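You operate a simulated robot arm through the tools that you are given. There is no shell and no other tool. Be economical: measure what you need, move in short steps, check, and stop when the job is done.

You run a simulated robot arm. Do the job below in one go: nothing can be reset, and whatever is moved stays where it is left.

## Task
Reseat the crooked piece in the tube grip, then clamp both ends.
Fine: open the lower lever, stand the piece straight on its stop, shut both levers and the guard.

The check looks at the end state, three seconds after you hand in, the way a careful person would. Anything else that was tipped, shoved, dropped, spilled or broken makes it a failure.

## Robot
A 7-joint arm with a two-finger parallel gripper, fixed in place. Base frame: the origin is at the foot of the arm, x ahead of it, y to its left, z up. Readings come in m, degrees, newtons and seconds.
Its first joint turns from -66.0 to 66.0 degrees. Payload 2.4 kg.
The TCP is the grasp point between the finger pads, 0.03 m short of the fingertips. In the tool frame z runs along the fingers and y along their closing line. Largest opening 0.094 m; finger width 0.028, thickness 0.01; the body of the gripper, 0.05 by 0.096 m, starts 0.055 m behind the TCP.
Orientation is that of the tool frame in the base frame, as [roll, pitch, yaw] about the fixed x, y, z axes, in that order (R = Rz(yaw) Ry(pitch) Rx(roll)). With the fingers straight down and closing along the base's y, the tool's x points along the base's -x, its y along +y and its z along -z.

## Interface
- The arm moves only by the tool apply_moves. Its argument "targets" is a list of rows, each a list of 2 entries, a list of its own where there are three numbers: the shift along the tool's x, y, z in m, then the turn, a rotation vector about the tool's x, y, z in degrees. In form: [[[tx, ty, tz], [wx, wy, wz]], ...]. A call has 1 to 10 rows; each row shifts and turns the commanded pose from where the row before left it, along the tool's axes as they then stand. "grip" is the opening in per cent of the stroke, from 0 (shut) to 100 (fully open), set as the call begins (left out, the last holds). A row lasts 0.2 s, in which the tool goes at most 0.05 m and 8.6 degrees; a call with a longer step from one row to the next is refused whole, and so is a gripper value outside its range. Where a pose cannot be reached the arm comes as near as it can. A force on the tool above 70 N (or 10 N above the force at the start of the call, whichever is more), or a blocked arm, ends the call early, and 0.2 s more pass. The fingers move at their own pace (about 0.153 m/s each) and stop on an object; they squeeze with about 34 N. The grip force told is the motor's: it shows also when the fingers shut on nothing. Time passes only in rows, and 0.2 s behind the last, so rows that do not move let the fingers close. The reply holds the time, the measured pose of the TCP, the force on the tool along the base axes, the opening and the grip force, in the units named above and with some noise, with the torque about the TCP (base axes, N m) and any sound that the robot's microphone picked up.
- Cameras (640 x 400 px; columns grow to the right, rows downward): "scene" is fixed at [0.0511, 0.4904, 1.4463]; the picture's right is [-0.58, -0.81, 0.00], its down [-0.45, 0.32, -0.84] and it looks along [0.68, -0.48, -0.55] (base axes); focal length 274 px, centre (320, 200). "wrist" rides on the gripper at [0.076, 0.014, -0.103] in the tool frame; the picture's right is [-0.18, 0.98, 0.00], its down [-0.75, -0.14, -0.64] and it looks along [-0.63, -0.12, 0.77] (tool axes); focal length 243 px, centre (320, 200). There is no depth. A picture from a camera that has moved, and an enlarged one, comes with that camera's place and axes in the base frame and with its lens.
- grab_frame(camera): a new picture of that camera. It takes no simulated time.
- close_up(camera, box): a new picture of the part [left, top, right, bottom] of that camera's present view, enlarged. It takes no simulated time.
- sign_off(): hands the job in; it is judged then, once.

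Go step by step. Nothing tells you positions but the pictures and the camera data: compare them with the known pose of the tool, close in by small moves and look again before you grip or let go. The budget is 120 turns and 64 pictures, counting those below and the enlarged ones. Unless the task says otherwise, let go and move clear before handing in, and close with one line.

The tools are called after "Request:" by a JSON object that holds its "op" and its "data". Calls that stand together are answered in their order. apply_moves: Moves the arm, as the interface text tells. Its arguments: {"type":"object","properties":{"targets":{"type":"array","items":{"type":"array"}},"grip":{"type":"number"}},"required":["targets"]} The other tools are called the same way: grab_frame (camera) takes a picture; close_up (camera, box) takes an enlarged picture of a part of a camera's view; sign_off () hands the job in.

At the start:

```text
time_s: 0.0
eef_pos: [0.3559, 0.0466, 1.31]
orientation: [-180.0, 0.0, -180.0]
contact_force: [0.2, -0.6, 0.5]
ft_torque: [0.01, -0.01, 0.02]
finger_gap: 0.0944
grasp_force: 0.1
```

scene: 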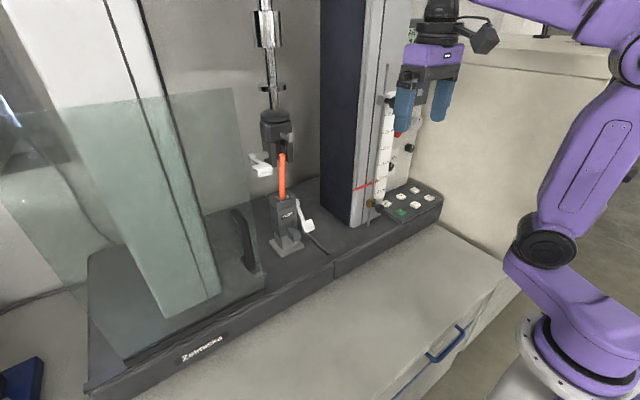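
wrist: 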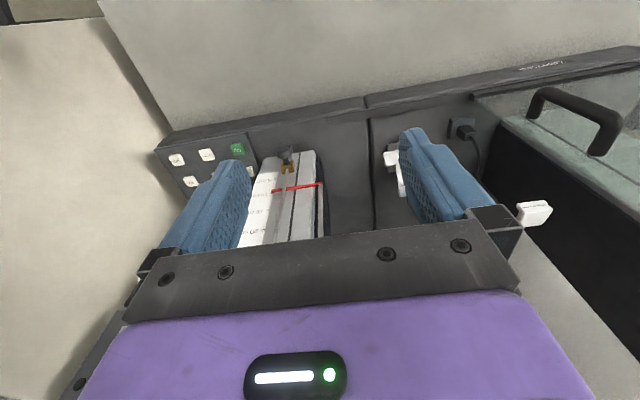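

I see a tensile tester with an orange piece between an upper and a lower grip, each with a white lever, and a clear guard slid to the left. I'll look closer before moving.

Request:
{"op": "close_up", "data": {"camera": "scene", "box": [220, 80, 348, 260]}}

Request:
{"op": "close_up", "data": {"camera": "scene", "box": [60, 60, 460, 400]}}

```text
2.22 times, centred on (284, 170) of scene
camera zoom: at [0.0511, 0.4904, 1.4463], right [-0.58, -0.81, 0.0], down [-0.45, 0.32, -0.84], along [0.68, -0.48, -0.55], focal length 610 px, centre (400, 267)
```

zoom: 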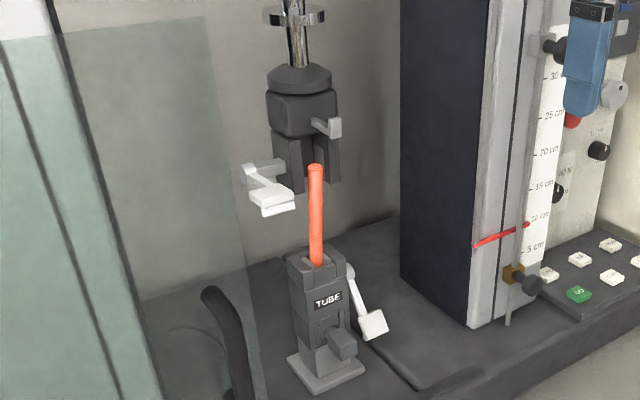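

```text
1.18 times, centred on (260, 230) of scene
camera zoom: at [0.0511, 0.4904, 1.4463], right [-0.58, -0.81, 0.0], down [-0.45, 0.32, -0.84], along [0.68, -0.48, -0.55], focal length 323 px, centre (391, 165)
```

zoom: 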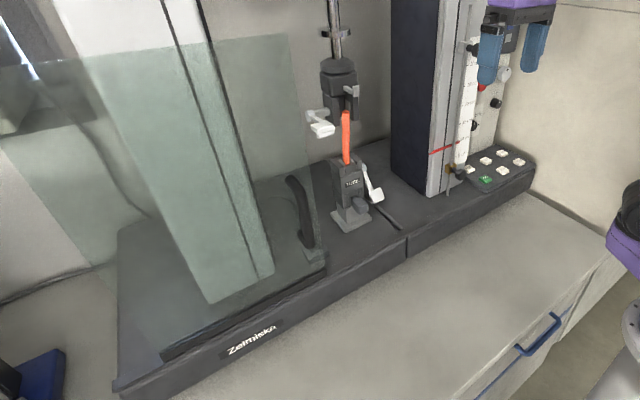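

The lower lever is down beside the lower grip, and the upper lever sticks out sideways. I'll slide the gripper left at its present height so the wrist camera looks at the grips between the fingers.

Request:
{"op": "apply_moves", "data": {"targets": [[[0, 0.04, 0], [0, 0, 0]], [[0, 0.04, 0], [0, 0, 0]], [[0, 0.04, 0], [0, 0, 0]], [[0, 0.04, 0], [0, 0, 0]], [[0, 0.03, 0], [0, 0, 0]]]}}

Request:
{"op": "grab_frame", "data": {"camera": "wrist"}}

```text
time_s: 1.2
eef_pos: [0.3544, 0.238, 1.3113]
orientation: [-179.9, 0.0, 180.0]
contact_force: [0.2, 0.5, 0.1]
ft_torque: [-0.01, -0.01, 0.01]
finger_gap: 0.0938
grasp_force: 0.1
```

```text
59 pictures are left
camera wrist: at [0.2786, 0.2507, 1.4142], right [0.19, 0.98, 0.0], down [0.75, -0.14, 0.64], along [0.63, -0.12, -0.77], focal length 243 px, centre (320, 200)
```

wrist: 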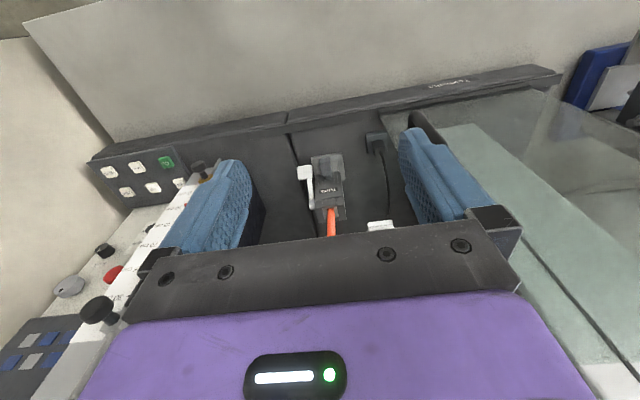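

The lower grip mouth triangulates to about (0.63, 0.21, 1.03), and the upper grip sits above it at about z 1.14–1.25. I'll tilt the gripper forward so the camera sees both levers.

Request:
{"op": "apply_moves", "data": {"targets": [[[0, 0, 0], [0, -8, 0]], [[0, 0, 0], [0, -8, 0]], [[0, 0, 0], [0, -8, 0]], [[0, 0, 0], [0, -8, 0]]]}}

Request:
{"op": "grab_frame", "data": {"camera": "wrist"}}

```text
time_s: 2.2
eef_pos: [0.3542, 0.2366, 1.3107]
orientation: [180.0, 32.1, 179.9]
contact_force: [1.3, 0.2, 0.7]
ft_torque: [-0.04, -0.02, -0.01]
finger_gap: 0.094
grasp_force: 0.0
```

```text
58 pictures are left
camera wrist: at [0.2364, 0.25, 1.3574], right [0.16, 0.98, 0.1], down [0.3, -0.14, 0.94], along [0.94, -0.12, -0.31], focal length 243 px, centre (320, 200)
```

wrist: 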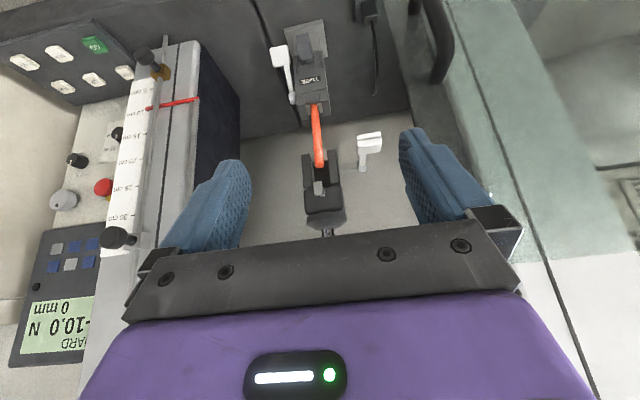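

Now both grips and the piece are in view (upside down). Enlarging.

Request:
{"op": "close_up", "data": {"camera": "wrist", "box": [240, 0, 440, 240]}}

Request:
{"op": "close_up", "data": {"camera": "wrist", "box": [260, 85, 400, 215]}}

Request:
{"op": "close_up", "data": {"camera": "scene", "box": [245, 110, 325, 170]}}

Request:
{"op": "close_up", "data": {"camera": "scene", "box": [245, 180, 345, 260]}}

```text
1.67 times, centred on (340, 120) of wrist
camera zoom: at [0.2364, 0.25, 1.3574], right [0.16, 0.98, 0.1], down [0.3, -0.14, 0.94], along [0.94, -0.12, -0.31], focal length 404 px, centre (287, 333)
```

zoom: 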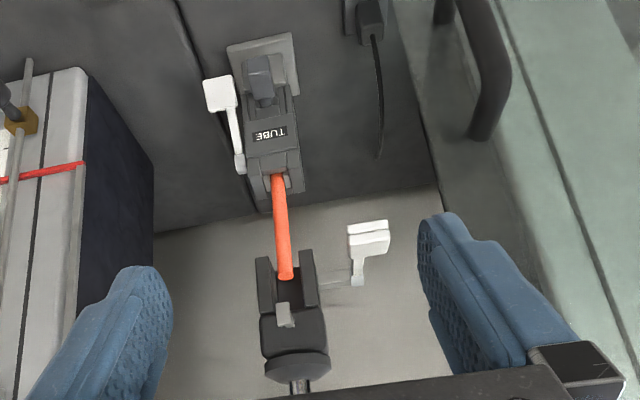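

```text
3.08 times, centred on (330, 150) of wrist
camera zoom: at [0.2364, 0.25, 1.3574], right [0.16, 0.98, 0.1], down [0.3, -0.14, 0.94], along [0.94, -0.12, -0.31], focal length 746 px, centre (289, 354)
```

zoom: 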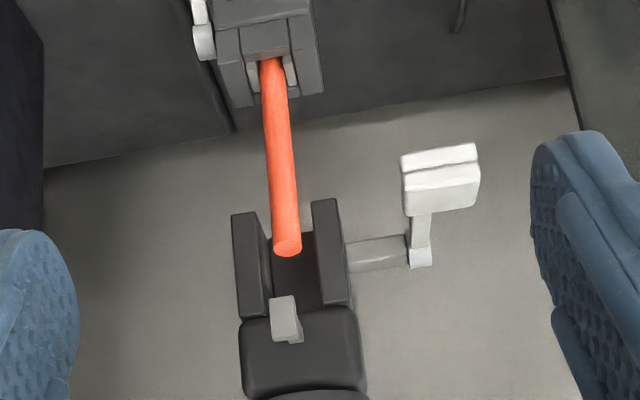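

```text
6.67 times, centred on (285, 140) of scene
camera zoom: at [0.0511, 0.4904, 1.4463], right [-0.58, -0.81, 0.0], down [-0.45, 0.32, -0.84], along [0.68, -0.48, -0.55], focal length 1829 px, centre (553, 600)
```

zoom: 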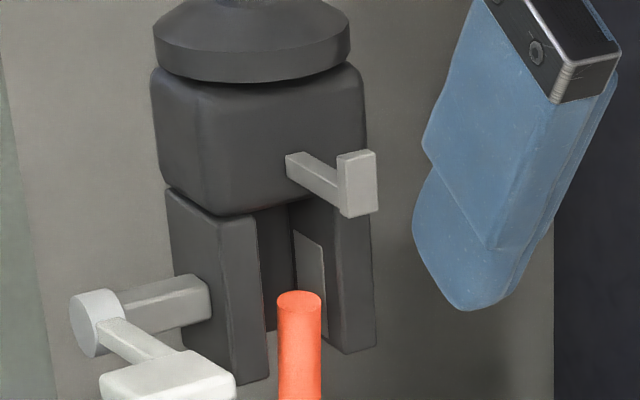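

```text
5.00 times, centred on (295, 220) of scene
camera zoom: at [0.0511, 0.4904, 1.4463], right [-0.58, -0.81, 0.0], down [-0.45, 0.32, -0.84], along [0.68, -0.48, -0.55], focal length 1372 px, centre (445, 100)
```

zoom: 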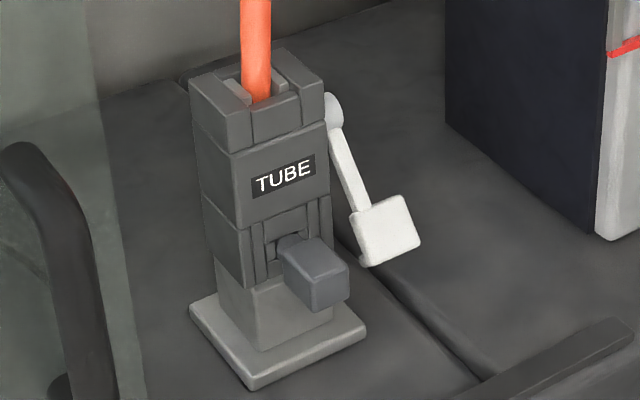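

The levers turn about the y axis. The lower one points about 49° down with its paddle near (0.58, 0.158, 0.943), and the upper one is level with its paddle near (0.55, 0.288, 1.184). The piece leans about 10° toward the robot, so I'll go to a standoff in front of the lower lever and look again.

Request:
{"op": "apply_moves", "data": {"targets": [[[0, 0, 0], [0, -6.5, 0]], [[0, 0, 0], [0, -6.5, 0]], [[0.0128, -0.0099, 0.0393], [0, 0, 0]], [[0.0128, -0.0099, 0.0393], [0, 0, 0]], [[0.0128, -0.0099, 0.0393], [0, 0, 0]], [[0.0128, -0.0099, 0.0393], [0, 0, 0]], [[0.0128, -0.0099, 0.0393], [0, 0, 0]], [[0.0128, -0.0099, 0.0393], [0, 0, 0]], [[0.0128, -0.0099, 0.0393], [0, 0, 0]]], "grip": 60}}

Request:
{"op": "grab_frame", "data": {"camera": "wrist"}}

Request:
{"op": "close_up", "data": {"camera": "scene", "box": [220, 100, 380, 260]}}

```text
time_s: 4.2
eef_pos: [0.4858, 0.167, 1.0525]
orientation: [-179.9, 44.9, 180.0]
contact_force: [1.0, -0.8, -0.3]
ft_torque: [0.01, 0.0, 0.01]
finger_gap: 0.0563
grasp_force: 0.1
```

```text
53 pictures are left
camera wrist: at [0.359, 0.18, 1.0711], right [0.13, 0.98, 0.13], down [0.08, -0.14, 0.99], along [0.99, -0.12, -0.1], focal length 243 px, centre (320, 200)
```

wrist: 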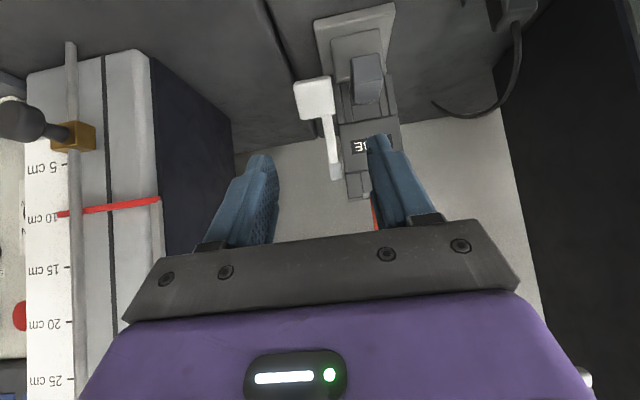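

```text
2.50 times, centred on (300, 180) of scene
camera zoom: at [0.051, 0.4904, 1.4463], right [-0.58, -0.81, 0.0], down [-0.45, 0.32, -0.84], along [0.68, -0.48, -0.55], focal length 686 px, centre (370, 250)
```

zoom: 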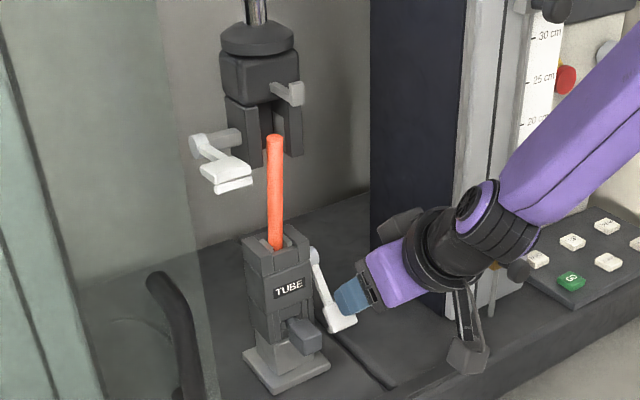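

The paddle is about 0.04 wide with a narrow alley between it and the grey block, so I'll aim for the paddle's upper part, which lies above the block. I'm closing the fingers to 49% and approaching part way.

Request:
{"op": "apply_moves", "data": {"targets": [[[-0.0025, -0.002, 0.0254], [0, 0, 0]], [[-0.0025, -0.002, 0.0254], [0, 0, 0]], [[-0.0026, -0.002, 0.0254], [0, 0, 0]], [[0, 0, 0], [0, 0, 0]]], "grip": 49}}

Request:
{"op": "close_up", "data": {"camera": "wrist", "box": [200, 0, 460, 250]}}

Request:
{"op": "close_up", "data": {"camera": "scene", "box": [260, 170, 360, 250]}}

```text
time_s: 5.2
eef_pos: [0.5469, 0.161, 1.0032]
orientation: [-180.0, 45.1, -179.9]
contact_force: [-0.8, -0.2, -0.8]
ft_torque: [-0.01, 0.01, 0.02]
finger_gap: 0.0461
grasp_force: 0.2
```

```text
1.60 times, centred on (330, 125) of wrist
camera zoom: at [0.4192, 0.1746, 1.0223], right [0.13, 0.98, 0.13], down [0.08, -0.14, 0.99], along [0.99, -0.12, -0.1], focal length 388 px, centre (304, 320)
```

zoom: 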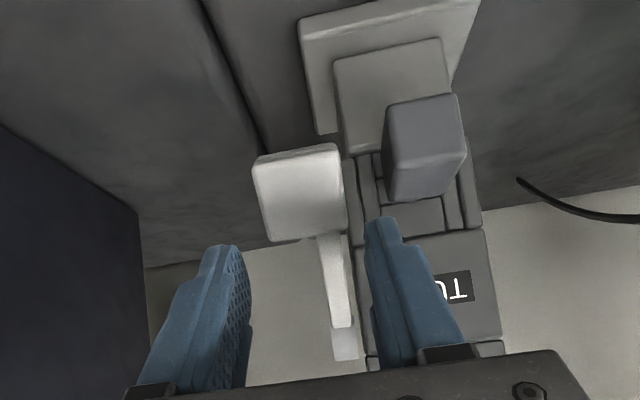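

```text
5.00 times, centred on (310, 210) of scene
camera zoom: at [0.0511, 0.4904, 1.4463], right [-0.58, -0.81, 0.0], down [-0.45, 0.32, -0.84], along [0.68, -0.48, -0.55], focal length 1372 px, centre (370, 150)
```

zoom: 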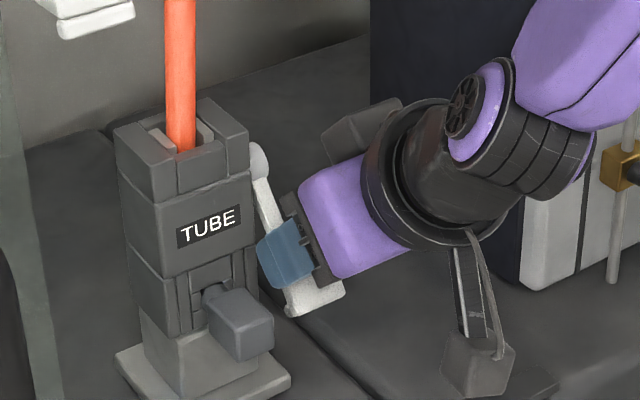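

The fingers straddle the paddle line well, centred on y ≈ 0.161. Advancing onto the paddle.

Request:
{"op": "apply_moves", "data": {"targets": [[[0, 0, 0.012], [0, 0, 0]], [[0, 0, 0.012], [0, 0, 0]], [[0, 0, 0.01], [0, 0, 0]]]}}

Request:
{"op": "close_up", "data": {"camera": "wrist", "box": [200, 0, 460, 250]}}

Request:
{"op": "close_up", "data": {"camera": "scene", "box": [260, 170, 360, 250]}}

```text
time_s: 6.0
eef_pos: [0.5694, 0.1623, 0.9785]
orientation: [-179.9, 44.9, -179.9]
contact_force: [-3.2, -1.2, 2.1]
ft_torque: [0.05, -0.03, 0.11]
finger_gap: 0.0458
grasp_force: 0.1
```

```text
1.60 times, centred on (330, 125) of wrist
camera zoom: at [0.443, 0.1748, 0.9988], right [0.13, 0.98, 0.13], down [0.08, -0.14, 0.99], along [0.99, -0.12, -0.1], focal length 388 px, centre (304, 320)
```

zoom: 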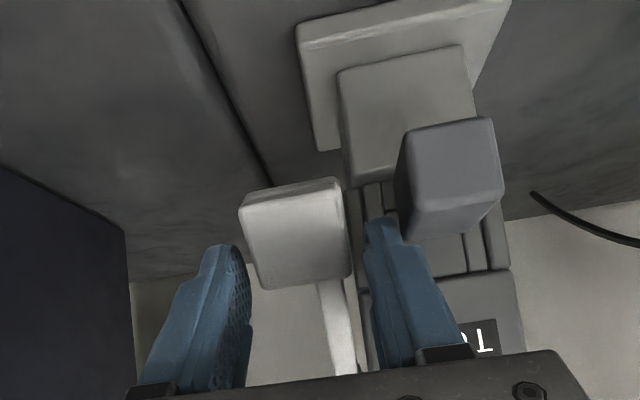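

```text
5.00 times, centred on (310, 210) of scene
camera zoom: at [0.0509, 0.4904, 1.4463], right [-0.58, -0.81, 0.0], down [-0.45, 0.32, -0.84], along [0.68, -0.48, -0.55], focal length 1372 px, centre (370, 150)
```

zoom: 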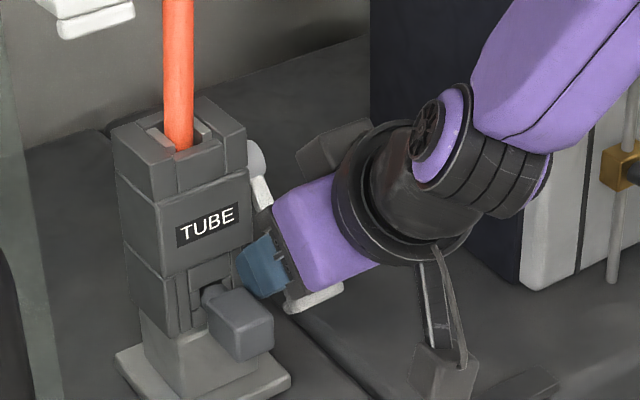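

There's a light touch (about 4 N) and the fingers straddle the paddle. Closing the grip.

Request:
{"op": "apply_moves", "data": {"targets": [[[0, 0, 0], [0, 0, 0]], [[0, 0, 0], [0, 0, 0]], [[0, 0, 0], [0, 0, 0]]], "grip": 0}}

```text
time_s: 6.8
eef_pos: [0.5703, 0.1617, 0.9811]
orientation: [179.9, 45.0, -180.0]
contact_force: [0.1, 0.5, -0.5]
ft_torque: [-0.11, 0.08, 0.07]
finger_gap: 0.0334
grasp_force: 33.8
```

I have the paddle (0.033 wide). I'll swing it up along the arc about the pivot at (0.632, 1.00) and watch the force.

Request:
{"op": "apply_moves", "data": {"targets": [[[-0.0033, 0, -0.0059], [0, 6, 0]], [[-0.0033, 0, -0.0059], [0, 6, 0]], [[-0.0033, 0, -0.0059], [0, 6, 0]]]}}

Request:
{"op": "close_up", "data": {"camera": "scene", "box": [230, 130, 350, 250]}}

```text
time_s: 7.6
eef_pos: [0.5685, 0.158, 1.0023]
orientation: [-179.9, 27.3, 179.9]
contact_force: [0.1, 1.7, -0.5]
ft_torque: [-0.27, 0.28, 0.05]
finger_gap: 0.0336
grasp_force: 34.0
```

```text
3.33 times, centred on (290, 190) of scene
camera zoom: at [0.0512, 0.4905, 1.4463], right [-0.58, -0.81, 0.0], down [-0.45, 0.32, -0.84], along [0.68, -0.48, -0.55], focal length 915 px, centre (420, 233)
```

zoom: 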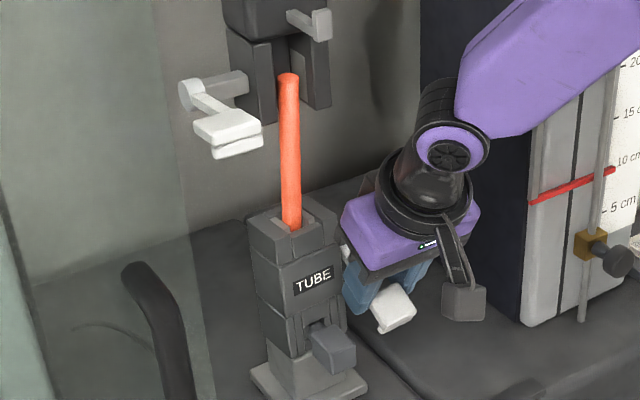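

The lever follows with little force. Continuing the arc.

Request:
{"op": "apply_moves", "data": {"targets": [[[-0.0033, 0, -0.0059], [0, 6, 0]], [[-0.0033, 0, -0.0059], [0, 6, 0]], [[-0.0033, 0, -0.0059], [0, 6, 0]]]}}

Request:
{"op": "apply_moves", "data": {"targets": [[[-0.0033, 0, -0.0059], [0, 6, 0]], [[-0.0033, 0, -0.0059], [0, 6, 0]]]}}

Request:
{"op": "close_up", "data": {"camera": "scene", "box": [230, 130, 350, 250]}}

```text
time_s: 8.4
eef_pos: [0.5658, 0.1592, 1.0204]
orientation: [-179.9, 8.6, 179.9]
contact_force: [-17.1, -11.4, 5.4]
ft_torque: [-0.14, -0.24, 0.28]
finger_gap: 0.0334
grasp_force: 33.7
```

```text
time_s: 9.0
eef_pos: [0.5636, 0.158, 1.0286]
orientation: [-179.9, -3.8, -179.9]
contact_force: [3.3, 5.8, -1.2]
ft_torque: [0.15, 0.19, 0.04]
finger_gap: 0.0338
grasp_force: 33.7
```

```text
3.33 times, centred on (290, 190) of scene
camera zoom: at [0.0448, 0.4882, 1.4473], right [-0.58, -0.81, 0.0], down [-0.44, 0.32, -0.84], along [0.68, -0.48, -0.55], focal length 915 px, centre (420, 233)
```

zoom: 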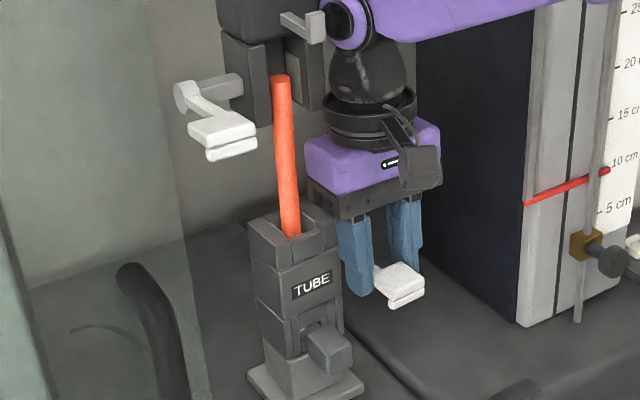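

The lower lever is now level, like the open upper one, and the piece has shifted as expected. I'll open the fingers slightly and retreat straight back.

Request:
{"op": "apply_moves", "data": {"targets": [[[0, 0, 0], [0, 0, 0]], [[0, 0, 0], [0, 0, 0]]], "grip": 52}}

Request:
{"op": "apply_moves", "data": {"targets": [[[0.02, -0.001, 0], [0, 0, 0]], [[0.03, -0.001, 0], [0, 0, 0]], [[0.03, 0, 0], [0, 0, 0]], [[0.03, 0, 0], [0, 0, 0]], [[0.03, 0, 0], [0, 0, 0]]]}}

Request:
{"op": "close_up", "data": {"camera": "scene", "box": [220, 80, 348, 260]}}

Request:
{"op": "grab_frame", "data": {"camera": "wrist"}}

```text
time_s: 9.6
eef_pos: [0.5651, 0.1569, 1.0316]
orientation: [-179.7, -4.0, 179.9]
contact_force: [-0.4, -0.6, 0.7]
ft_torque: [0.01, 0.01, 0.02]
finger_gap: 0.0488
grasp_force: 0.0
```

```text
time_s: 10.8
eef_pos: [0.4336, 0.1585, 1.0401]
orientation: [-180.0, -3.0, 179.9]
contact_force: [0.0, -0.4, 0.3]
ft_torque: [0.01, 0.01, 0.0]
finger_gap: 0.0487
grasp_force: 0.1
```

```text
2.22 times, centred on (284, 170) of scene
camera zoom: at [0.0511, 0.4904, 1.4463], right [-0.58, -0.81, 0.0], down [-0.45, 0.32, -0.84], along [0.68, -0.48, -0.55], focal length 610 px, centre (400, 267)
```

zoom: 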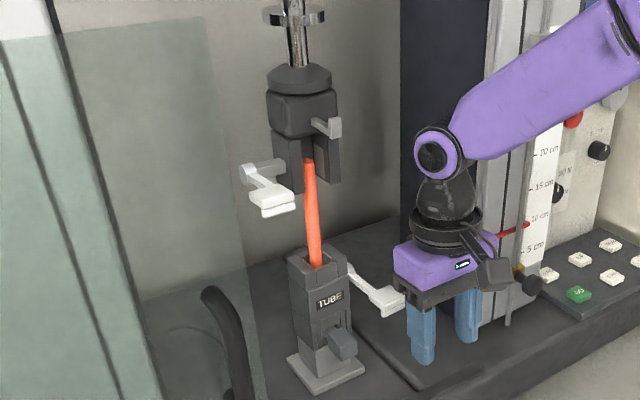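

```text
44 pictures are left
camera wrist: at [0.3636, 0.1718, 1.1464], right [0.18, 0.98, -0.01], down [0.79, -0.14, 0.6], along [0.59, -0.12, -0.8], focal length 243 px, centre (320, 200)
```

wrist: 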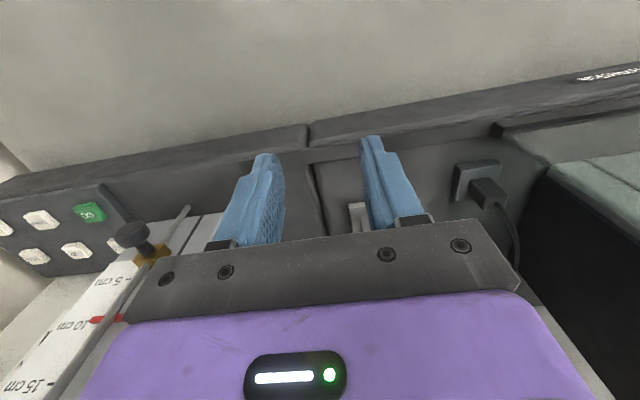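

The lower lever is open and the piece now leans loosely in its slot. I'll raise and tilt the gripper to nearly horizontal, lined up with the piece, to look and then grip it.

Request:
{"op": "apply_moves", "data": {"targets": [[[0, 0.015, -0.035], [0, 0, 0]], [[0, 0.015, -0.035], [0, 0, 0]], [[0, 0.015, 0], [0, -8, 0]], [[0, 0.004, 0], [0, -8, 0]], [[0, 0, 0], [0, -8, 0]], [[0, 0, 0], [0, -8, 0]], [[0, 0, 0], [0, -8, 0]], [[0, 0, 0], [0, -8, 0]], [[0, 0, 0], [0, -8, 0]], [[0, 0, 0], [0, -8, 0]]], "grip": 60}}

Request:
{"op": "apply_moves", "data": {"targets": [[[0, 0, 0], [0, -8, 0]], [[0, 0, 0], [0, 0, 0]]]}}

Request:
{"op": "grab_frame", "data": {"camera": "wrist"}}

```text
time_s: 13.0
eef_pos: [0.4379, 0.2083, 1.1102]
orientation: [-180.0, 61.0, -179.8]
contact_force: [-0.2, -0.5, -0.3]
ft_torque: [-0.03, 0.0, 0.0]
finger_gap: 0.0564
grasp_force: 0.0
```

```text
time_s: 13.6
eef_pos: [0.439, 0.2075, 1.1082]
orientation: [-179.9, 69.1, 179.9]
contact_force: [0.0, 0.9, 0.0]
ft_torque: [0.0, -0.01, 0.03]
finger_gap: 0.0564
grasp_force: 0.0
```

```text
43 pictures are left
camera wrist: at [0.3158, 0.2212, 1.0751], right [0.07, 0.98, 0.17], down [-0.33, -0.14, 0.93], along [0.94, -0.12, 0.32], focal length 243 px, centre (320, 200)
```

wrist: 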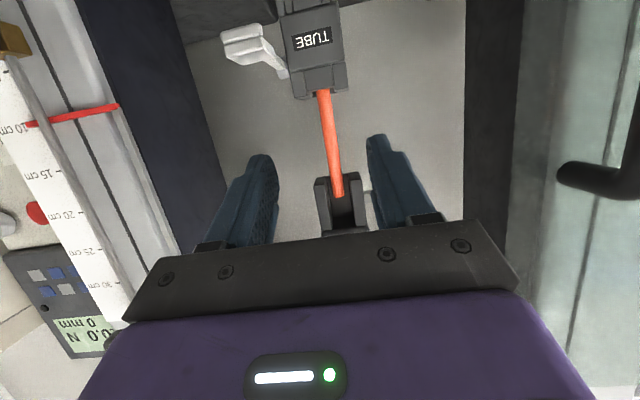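

Request:
{"op": "close_up", "data": {"camera": "wrist", "box": [270, 60, 400, 240]}}

Request:
{"op": "close_up", "data": {"camera": "scene", "box": [240, 130, 340, 215]}}

```text
2.22 times, centred on (335, 150) of wrist
camera zoom: at [0.3158, 0.2212, 1.0751], right [0.07, 0.98, 0.17], down [-0.33, -0.14, 0.93], along [0.94, -0.12, 0.32], focal length 539 px, centre (287, 311)
```

zoom: 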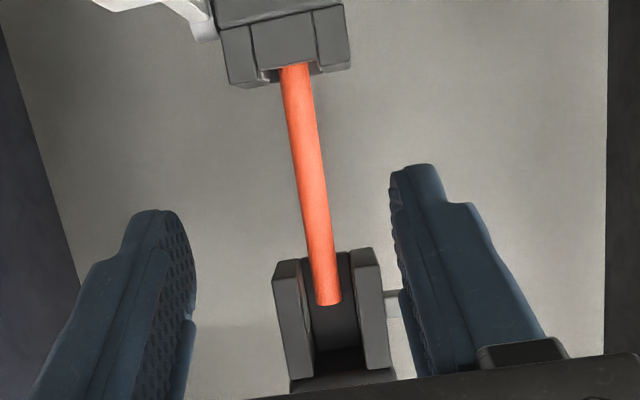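

```text
4.71 times, centred on (290, 172) of scene
camera zoom: at [0.0511, 0.4904, 1.4463], right [-0.58, -0.81, 0.0], down [-0.45, 0.32, -0.84], along [0.68, -0.48, -0.55], focal length 1291 px, centre (461, 329)
```

zoom: 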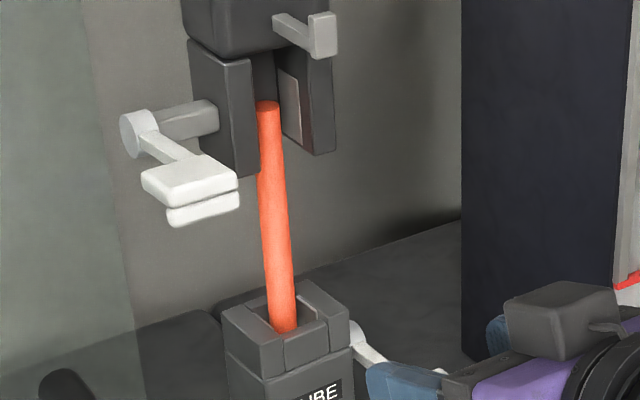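

The piece is now nearly upright at about (0.63, 0.208), top at about z 1.17, and the gripper is centred on it in y. I'll advance so the open fingers straddle the piece at z ≈ 1.08, stopping a little short first.

Request:
{"op": "apply_moves", "data": {"targets": [[[-0.0082, 0, 0.0382], [0, 0, 0]], [[-0.0082, 0, 0.0382], [0, 0, 0]], [[-0.0082, 0, 0.0382], [0, 0, 0]], [[-0.0082, 0, 0.0382], [0, 0, 0]], [[0, 0, 0], [0, 0, 0]]]}}

Request:
{"op": "grab_frame", "data": {"camera": "wrist"}}

Request:
{"op": "close_up", "data": {"camera": "scene", "box": [220, 110, 360, 250]}}

```text
time_s: 14.8
eef_pos: [0.5937, 0.2084, 1.0861]
orientation: [-179.9, 68.9, -179.9]
contact_force: [-0.1, 0.3, 0.1]
ft_torque: [0.02, -0.04, -0.01]
finger_gap: 0.0564
grasp_force: 0.0
```

```text
40 pictures are left
camera wrist: at [0.4708, 0.2211, 1.0526], right [0.07, 0.98, 0.17], down [-0.33, -0.14, 0.93], along [0.94, -0.12, 0.31], focal length 243 px, centre (320, 200)
```

wrist: 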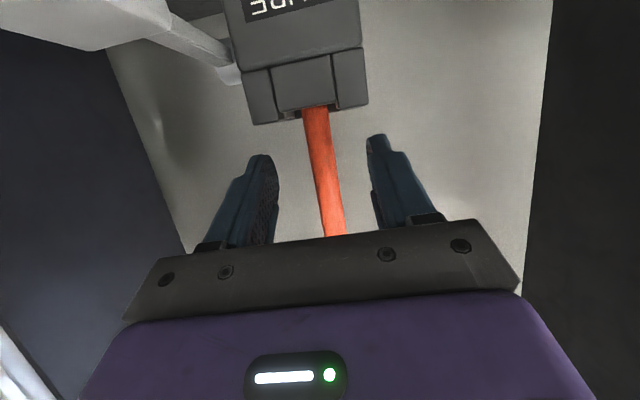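

```text
2.86 times, centred on (290, 180) of scene
camera zoom: at [0.0511, 0.4904, 1.4463], right [-0.58, -0.81, 0.0], down [-0.45, 0.32, -0.84], along [0.68, -0.48, -0.55], focal length 784 px, centre (406, 257)
```

zoom: 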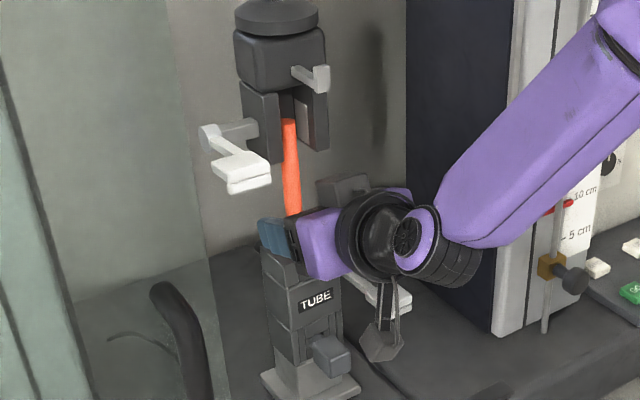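

Piece is between the fingers and clearances look fine. Advancing the last 0.036 and gripping.

Request:
{"op": "apply_moves", "data": {"targets": [[[-0.0032, 0, 0.018], [0, 0, 0]], [[-0.0032, 0, 0.018], [0, 0, 0]], [[0, 0, 0], [0, 0, 0]]]}}

Request:
{"op": "apply_moves", "data": {"targets": [[[0, 0, 0], [0, 0, 0]], [[0, 0, 0], [0, 0, 0]], [[0, 0, 0], [0, 0, 0]]], "grip": 0}}

Request:
{"op": "close_up", "data": {"camera": "scene", "box": [240, 130, 340, 215]}}

Request:
{"op": "close_up", "data": {"camera": "wrist", "box": [220, 0, 420, 240]}}

```text
time_s: 15.6
eef_pos: [0.6301, 0.2086, 1.0777]
orientation: [-179.9, 68.9, 180.0]
contact_force: [-0.2, -0.2, -0.4]
ft_torque: [0.01, 0.02, -0.01]
finger_gap: 0.0562
grasp_force: 0.1
```

```text
time_s: 16.4
eef_pos: [0.6299, 0.2088, 1.079]
orientation: [-179.9, 69.0, 180.0]
contact_force: [0.1, 1.1, 1.0]
ft_torque: [0.04, -0.02, 0.01]
finger_gap: 0.0192
grasp_force: 29.9
```

```text
4.71 times, centred on (290, 172) of scene
camera zoom: at [0.0511, 0.4904, 1.4463], right [-0.58, -0.81, 0.0], down [-0.45, 0.32, -0.84], along [0.68, -0.48, -0.55], focal length 1291 px, centre (461, 329)
```

zoom: 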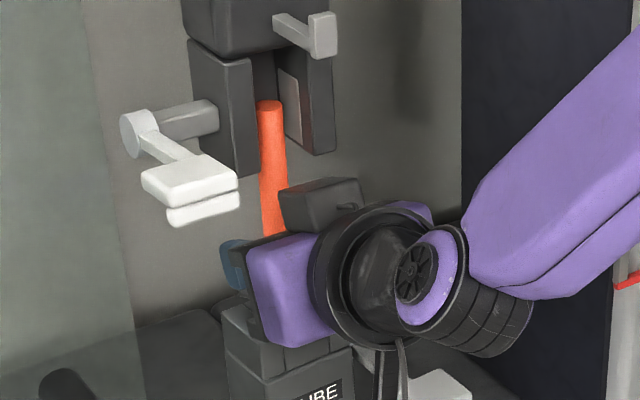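

```text
1.67 times, centred on (320, 120) of wrist
camera zoom: at [0.5061, 0.2213, 1.045], right [0.07, 0.98, 0.17], down [-0.33, -0.14, 0.93], along [0.94, -0.12, 0.31], focal length 404 px, centre (320, 333)
```

zoom: 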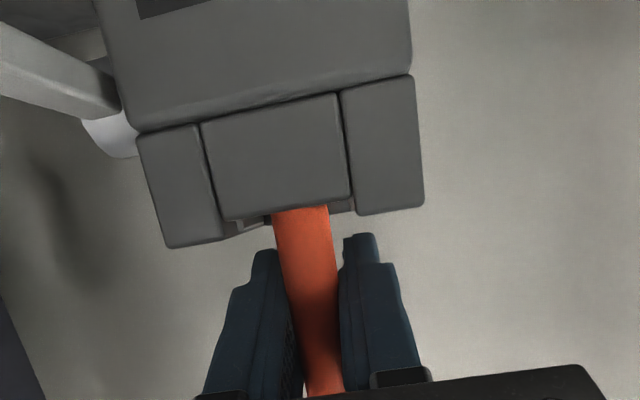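

The piece is gripped at 19 mm diameter. Now I'll press it down gently to find whether it rests on its stop.

Request:
{"op": "apply_moves", "data": {"targets": [[[0.0028, 0, 0.0011], [0, 0, 0]], [[0.0028, 0, 0.0011], [0, 0, 0]]]}}

Request:
{"op": "apply_moves", "data": {"targets": [[[0.0028, 0, 0.0011], [0, 0, 0]], [[0, 0, 0], [0, 0, 0]]]}}

```text
time_s: 17.0
eef_pos: [0.63, 0.2075, 1.0785]
orientation: [179.4, 69.9, 179.3]
contact_force: [-8.9, -1.2, 34.9]
ft_torque: [-0.08, 0.79, -0.02]
finger_gap: 0.0191
grasp_force: 29.8
```

```text
time_s: 17.6
eef_pos: [0.6312, 0.2072, 1.0764]
orientation: [178.9, 70.1, 178.6]
contact_force: [-4.1, -0.9, 40.3]
ft_torque: [-0.07, 0.45, 0.01]
finger_gap: 0.0191
grasp_force: 30.2
```

It meets firm resistance at once (about 40 N), so it is on its stop or caught on an edge. I'll release the pressure, lift a few millimetres and check how it hangs.

Request:
{"op": "apply_moves", "data": {"targets": [[[-0.0042, 0, -0.0016], [0, 0, 0]], [[-0.0042, 0, -0.0016], [0, 0, 0]]]}}

Request:
{"op": "apply_moves", "data": {"targets": [[[-0.0042, 0, -0.0016], [0, 0, 0]], [[0, 0, 0], [0, 0, 0]]]}}

Request:
{"op": "close_up", "data": {"camera": "scene", "box": [250, 120, 320, 190]}}

Request:
{"op": "close_up", "data": {"camera": "wrist", "box": [260, 60, 400, 240]}}

```text
time_s: 18.2
eef_pos: [0.6295, 0.2076, 1.0777]
orientation: [180.0, 69.0, 179.9]
contact_force: [6.8, 2.8, 12.7]
ft_torque: [0.08, -0.32, -0.03]
finger_gap: 0.0188
grasp_force: 29.7
```

```text
time_s: 18.8
eef_pos: [0.6289, 0.2074, 1.0813]
orientation: [-179.8, 68.8, -180.0]
contact_force: [-0.1, 1.5, -0.1]
ft_torque: [0.02, 0.02, 0.02]
finger_gap: 0.0188
grasp_force: 30.1
```

```text
5.71 times, centred on (285, 155) of scene
camera zoom: at [0.0511, 0.4904, 1.4463], right [-0.58, -0.81, 0.0], down [-0.45, 0.32, -0.84], along [0.68, -0.48, -0.55], focal length 1568 px, centre (520, 457)
```

zoom: 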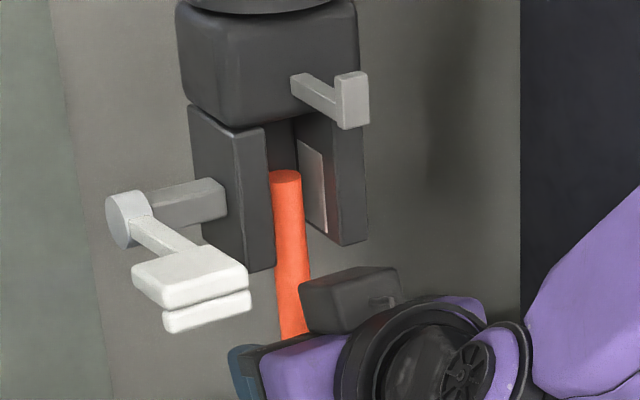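

```text
2.22 times, centred on (330, 150) of wrist
camera zoom: at [0.5052, 0.2209, 1.0478], right [0.07, 0.98, 0.17], down [-0.33, -0.14, 0.94], along [0.94, -0.12, 0.31], focal length 539 px, centre (298, 311)
```

zoom: 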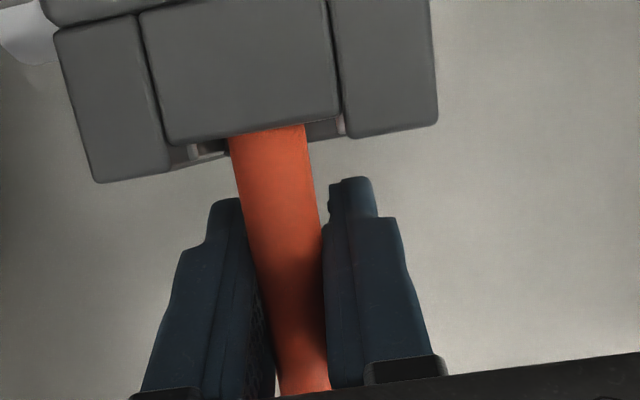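

The piece lifted freely by 3–4 mm and settles back at the same height, so it does reach its stop. It leans about 1–2°, so I'll turn it slightly upright, lower it and release, then measure from a standoff.

Request:
{"op": "apply_moves", "data": {"targets": [[[0, 0, 0], [0, 1.5, 0]], [[0.0025, 0, 0.001], [0, 0, 0]], [[0.002, 0, 0.0008], [0, 0, 0]]]}}

Request:
{"op": "apply_moves", "data": {"targets": [[[0, 0, 0], [0, 0, 0]], [[0, 0, 0], [0, 0, 0]], [[0, 0, 0], [0, 0, 0]]], "grip": 55}}

Request:
{"op": "apply_moves", "data": {"targets": [[[0.0075, 0, -0.035], [0, 0, 0]], [[0.0075, 0, -0.035], [0, 0, 0]], [[0.0075, 0, -0.035], [0, 0, 0]], [[0.0075, 0, -0.035], [0, 0, 0]], [[0, 0, 0], [0, 0, 0]]]}}

Request:
{"op": "close_up", "data": {"camera": "wrist", "box": [270, 60, 400, 240]}}

Request:
{"op": "close_up", "data": {"camera": "scene", "box": [240, 130, 340, 215]}}

```text
time_s: 19.6
eef_pos: [0.6275, 0.2079, 1.0778]
orientation: [-180.0, 67.5, -180.0]
contact_force: [-3.1, 0.4, 1.3]
ft_torque: [-0.04, -0.29, 0.0]
finger_gap: 0.0187
grasp_force: 30.0
```

```text
time_s: 20.4
eef_pos: [0.6286, 0.2079, 1.0778]
orientation: [-179.9, 67.5, 179.9]
contact_force: [0.1, -0.2, 0.0]
ft_torque: [0.0, -0.02, 0.01]
finger_gap: 0.0515
grasp_force: 0.1
```

```text
time_s: 21.6
eef_pos: [0.4869, 0.208, 1.1037]
orientation: [-180.0, 67.5, 179.9]
contact_force: [0.9, -0.5, 0.8]
ft_torque: [-0.02, -0.02, 0.01]
finger_gap: 0.0519
grasp_force: 0.0
```

```text
2.22 times, centred on (335, 150) of wrist
camera zoom: at [0.3634, 0.2214, 1.0735], right [0.07, 0.98, 0.17], down [-0.3, -0.14, 0.94], along [0.95, -0.12, 0.29], focal length 539 px, centre (287, 311)
```

zoom: 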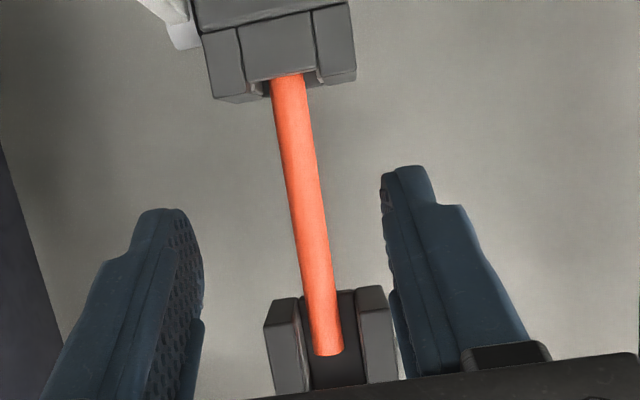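

```text
4.71 times, centred on (290, 172) of scene
camera zoom: at [0.0511, 0.4904, 1.4463], right [-0.58, -0.81, 0.0], down [-0.45, 0.32, -0.84], along [0.68, -0.48, -0.55], focal length 1291 px, centre (461, 329)
```

zoom: 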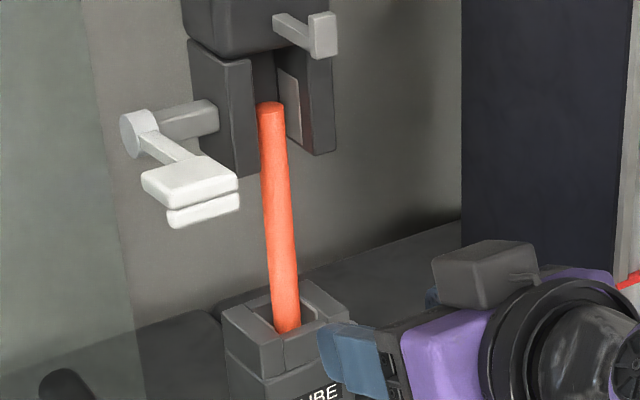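

The piece now stands within about 1° of upright, on its stop and between the upper jaws. Next I close the fingers and move to just above the lower lever's paddle to push it shut.

Request:
{"op": "apply_moves", "data": {"targets": [[[0, -0.017, 0], [0, 7.5, 0]], [[0, -0.017, 0], [0, 7.5, 0]], [[0, -0.018, 0], [0, 7.5, 0]], [[-0.0033, 0, 0.0212], [0, 0, 0]], [[-0.0033, 0, 0.0212], [0, 0, 0]], [[-0.0033, 0, 0.0212], [0, 0, 0]], [[0, 0, 0], [0, 0, 0]]], "grip": 0}}

Request:
{"op": "grab_frame", "data": {"camera": "wrist"}}

Request:
{"op": "close_up", "data": {"camera": "scene", "box": [230, 130, 350, 250]}}

```text
time_s: 23.2
eef_pos: [0.5401, 0.1555, 1.0661]
orientation: [179.9, 45.0, 179.9]
contact_force: [-0.3, 0.0, 0.3]
ft_torque: [0.01, -0.02, 0.03]
finger_gap: 0.0
grasp_force: 33.4
```

```text
32 pictures are left
camera wrist: at [0.4139, 0.1692, 1.0851], right [0.13, 0.98, 0.13], down [0.08, -0.14, 0.99], along [0.99, -0.12, -0.1], focal length 243 px, centre (320, 200)
```

wrist: 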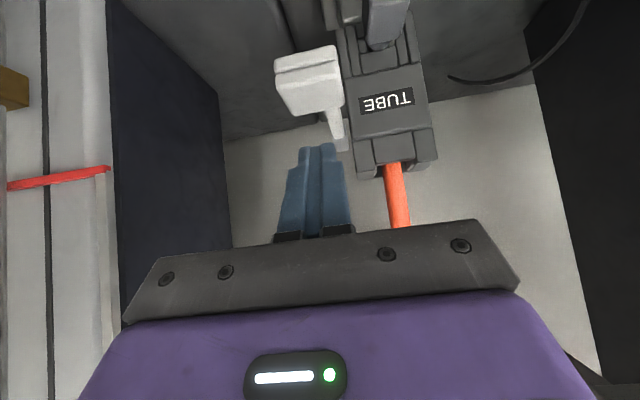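

```text
3.33 times, centred on (290, 190) of scene
camera zoom: at [0.0511, 0.4904, 1.4463], right [-0.58, -0.81, 0.0], down [-0.45, 0.32, -0.84], along [0.68, -0.48, -0.55], focal length 915 px, centre (420, 233)
```

zoom: 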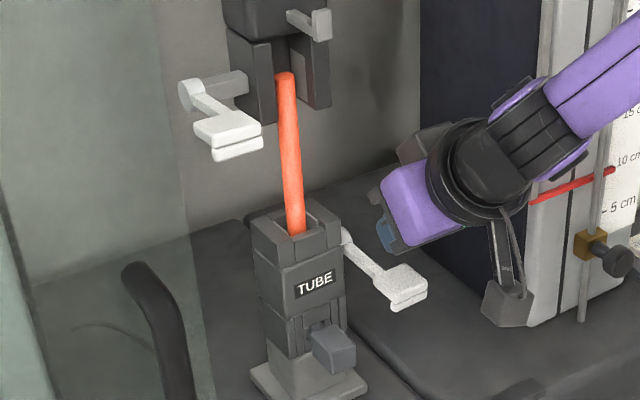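

The fingertips sit just above the lever paddle. Pushing it down along its arc.

Request:
{"op": "apply_moves", "data": {"targets": [[[0.0163, 0, 0.0233], [0, 0, 0]], [[0.0078, 0, 0.0177], [0, 0, 0]], [[0.0092, 0, 0.0163], [0, 0, 0]]]}}

Request:
{"op": "apply_moves", "data": {"targets": [[[0.0053, 0, 0.0096], [0, 0, 0]], [[0.0053, 0, 0.0095], [0, 0, 0]], [[0.0007, 0, 0.0064], [0, 0, 0]]]}}

Request:
{"op": "close_up", "data": {"camera": "scene", "box": [230, 130, 350, 250]}}

Request:
{"op": "grab_frame", "data": {"camera": "wrist"}}

```text
time_s: 24.0
eef_pos: [0.5567, 0.1546, 1.0014]
orientation: [-180.0, 45.0, 179.9]
contact_force: [-0.5, -0.1, 0.1]
ft_torque: [-0.01, 0.0, 0.04]
finger_gap: 0.0
grasp_force: 33.2
```

```text
time_s: 24.6
eef_pos: [0.5631, 0.1552, 0.9956]
orientation: [179.7, 46.3, 179.4]
contact_force: [-38.8, -13.8, 29.8]
ft_torque: [-0.02, -0.25, 0.01]
finger_gap: 0.0
grasp_force: 32.7
stopped in row 2: the force on the tool passed its limit (the readings are from after the stop); the commanded pose is now the measured one
```

```text
3.33 times, centred on (290, 190) of scene
camera zoom: at [0.0493, 0.4899, 1.4466], right [-0.58, -0.81, 0.0], down [-0.45, 0.32, -0.84], along [0.68, -0.48, -0.55], focal length 915 px, centre (420, 233)
```

zoom: 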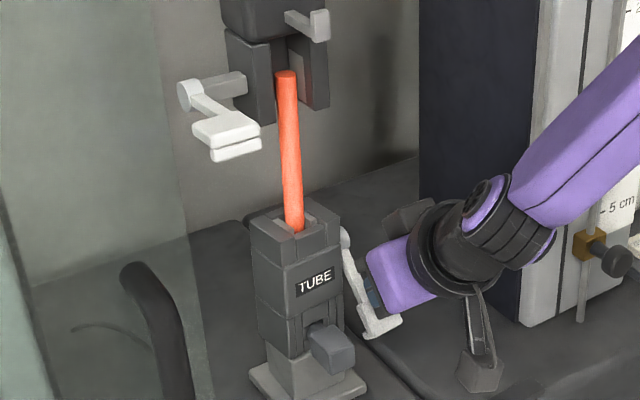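

```text
29 pictures are left
camera wrist: at [0.4368, 0.169, 1.0114], right [0.14, 0.98, 0.14], down [0.05, -0.15, 0.99], along [0.99, -0.13, -0.07], focal length 243 px, centre (320, 200)
```

wrist: 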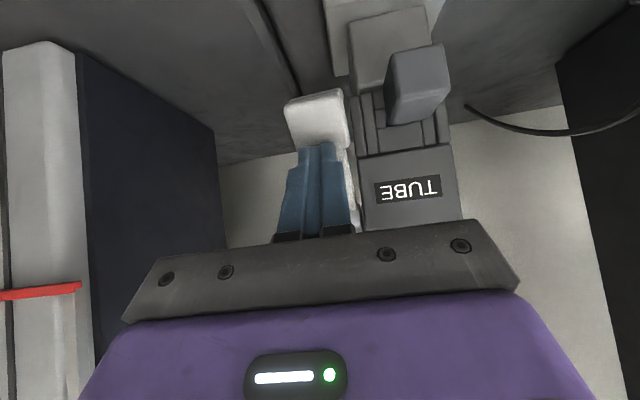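

The lever is back at its original closed angle and firmly resisting. Backing off and checking.

Request:
{"op": "apply_moves", "data": {"targets": [[[0, 0, -0.03], [0, 0, 0]], [[0, 0, -0.04], [0, 0, 0]], [[0, 0, -0.04], [0, 0, 0]], [[0, 0, 0], [0, 0, 0]]]}}

Request:
{"op": "close_up", "data": {"camera": "scene", "box": [230, 120, 350, 250]}}

Request:
{"op": "close_up", "data": {"camera": "wrist", "box": [220, 0, 460, 230]}}

```text
time_s: 25.6
eef_pos: [0.4855, 0.1543, 1.07]
orientation: [179.7, 46.1, 179.4]
contact_force: [-0.7, -0.4, 0.1]
ft_torque: [0.02, 0.05, 0.01]
finger_gap: 0.0001
grasp_force: 33.3
```

```text
3.08 times, centred on (290, 185) of scene
camera zoom: at [0.0511, 0.4904, 1.4463], right [-0.58, -0.81, 0.0], down [-0.45, 0.32, -0.84], along [0.68, -0.48, -0.55], focal length 844 px, centre (412, 246)
```

zoom: 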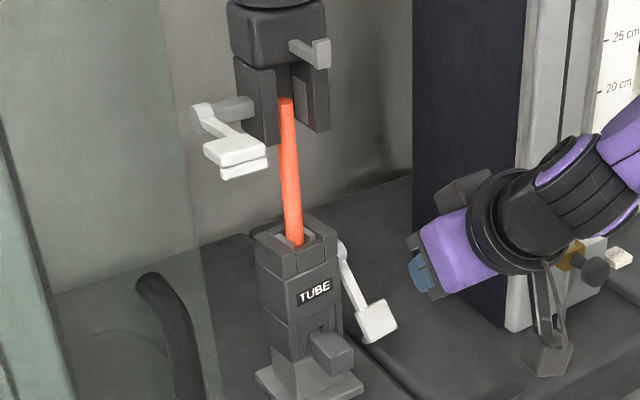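

```text
1.74 times, centred on (340, 115) of wrist
camera zoom: at [0.3592, 0.1701, 1.0856], right [0.13, 0.98, 0.14], down [0.06, -0.14, 0.99], along [0.99, -0.12, -0.08], focal length 422 px, centre (285, 348)
```

zoom: 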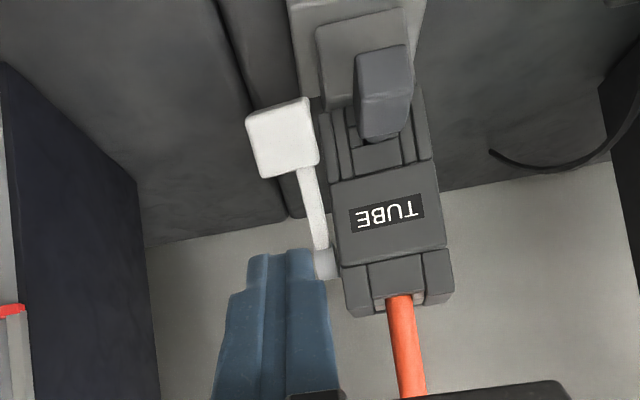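

The lower lever is shut and the piece stands straight. Now I move up in front of the upper lever and check the clearance to the guard.

Request:
{"op": "apply_moves", "data": {"targets": [[[-0.0203, 0.02, -0.0308], [0, 0, 0]], [[-0.0203, 0.02, -0.0308], [0, 0, 0]], [[-0.0203, 0.02, -0.0308], [0, 0, 0]], [[-0.0203, 0.02, -0.0308], [0, 0, 0]], [[-0.0203, 0.02, -0.0308], [0, 0, 0]], [[0, 0, 0], [0, 0, 0]]]}}

Request:
{"op": "grab_frame", "data": {"camera": "wrist"}}

Request:
{"op": "grab_frame", "data": {"camera": "scene"}}

```text
time_s: 27.0
eef_pos: [0.4456, 0.256, 1.2505]
orientation: [179.7, 46.1, 179.5]
contact_force: [-0.3, -0.2, 0.5]
ft_torque: [0.01, -0.01, -0.01]
finger_gap: 0.0
grasp_force: 32.4
```

```text
26 pictures are left
camera wrist: at [0.3198, 0.2701, 1.2664], right [0.13, 0.98, 0.14], down [0.06, -0.14, 0.99], along [0.99, -0.12, -0.08], focal length 243 px, centre (320, 200)
```

wrist: 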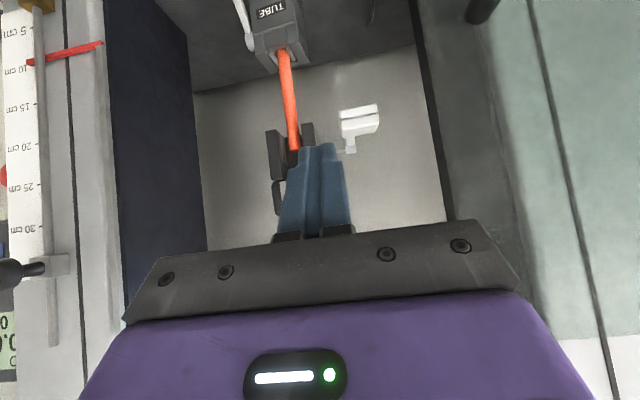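

```text
25 pictures are left
```

scene: 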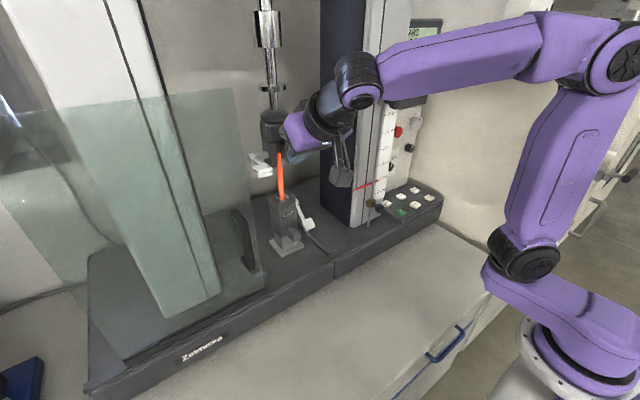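

The glass edge is at about (0.48, 0.33), so I'll yaw the tool about 15° toward the left. That way its body stays clear while I approach just above the upper paddle.

Request:
{"op": "apply_moves", "data": {"targets": [[[0, 0, 0], [-5.4, 0, -5.2]], [[0, 0, 0], [-5.4, 0, -5.2]], [[-0.0193, -0.0007, 0.0269], [0, 0, 0]], [[-0.0193, -0.0007, 0.0269], [0, 0, 0]], [[-0.0193, -0.0007, 0.0269], [0, 0, 0]], [[0, 0, 0], [0, 0, 0]]]}}

Request:
{"op": "grab_frame", "data": {"camera": "wrist"}}

Request:
{"op": "close_up", "data": {"camera": "scene", "box": [220, 90, 340, 210]}}

```text
time_s: 28.4
eef_pos: [0.5422, 0.278, 1.2356]
orientation: [179.7, 46.1, -165.7]
contact_force: [1.1, 0.2, -0.3]
ft_torque: [-0.03, -0.04, 0.01]
finger_gap: 0.0
grasp_force: 33.2
```

```text
24 pictures are left
camera wrist: at [0.4156, 0.2594, 1.2518], right [-0.12, 0.98, 0.14], down [0.09, -0.13, 0.99], along [0.99, 0.14, -0.08], focal length 243 px, centre (320, 200)
```

wrist: 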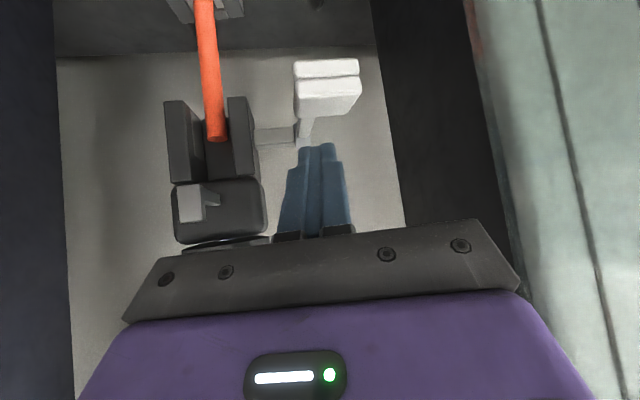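

```text
3.33 times, centred on (280, 150) of scene
camera zoom: at [0.0511, 0.4904, 1.4463], right [-0.58, -0.81, 0.0], down [-0.45, 0.32, -0.84], along [0.68, -0.48, -0.55], focal length 915 px, centre (453, 367)
```

zoom: 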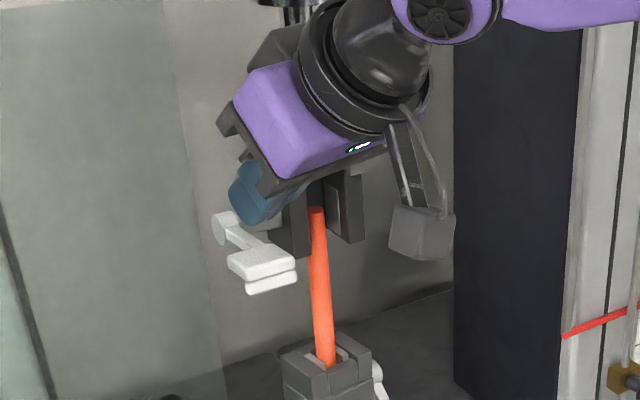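

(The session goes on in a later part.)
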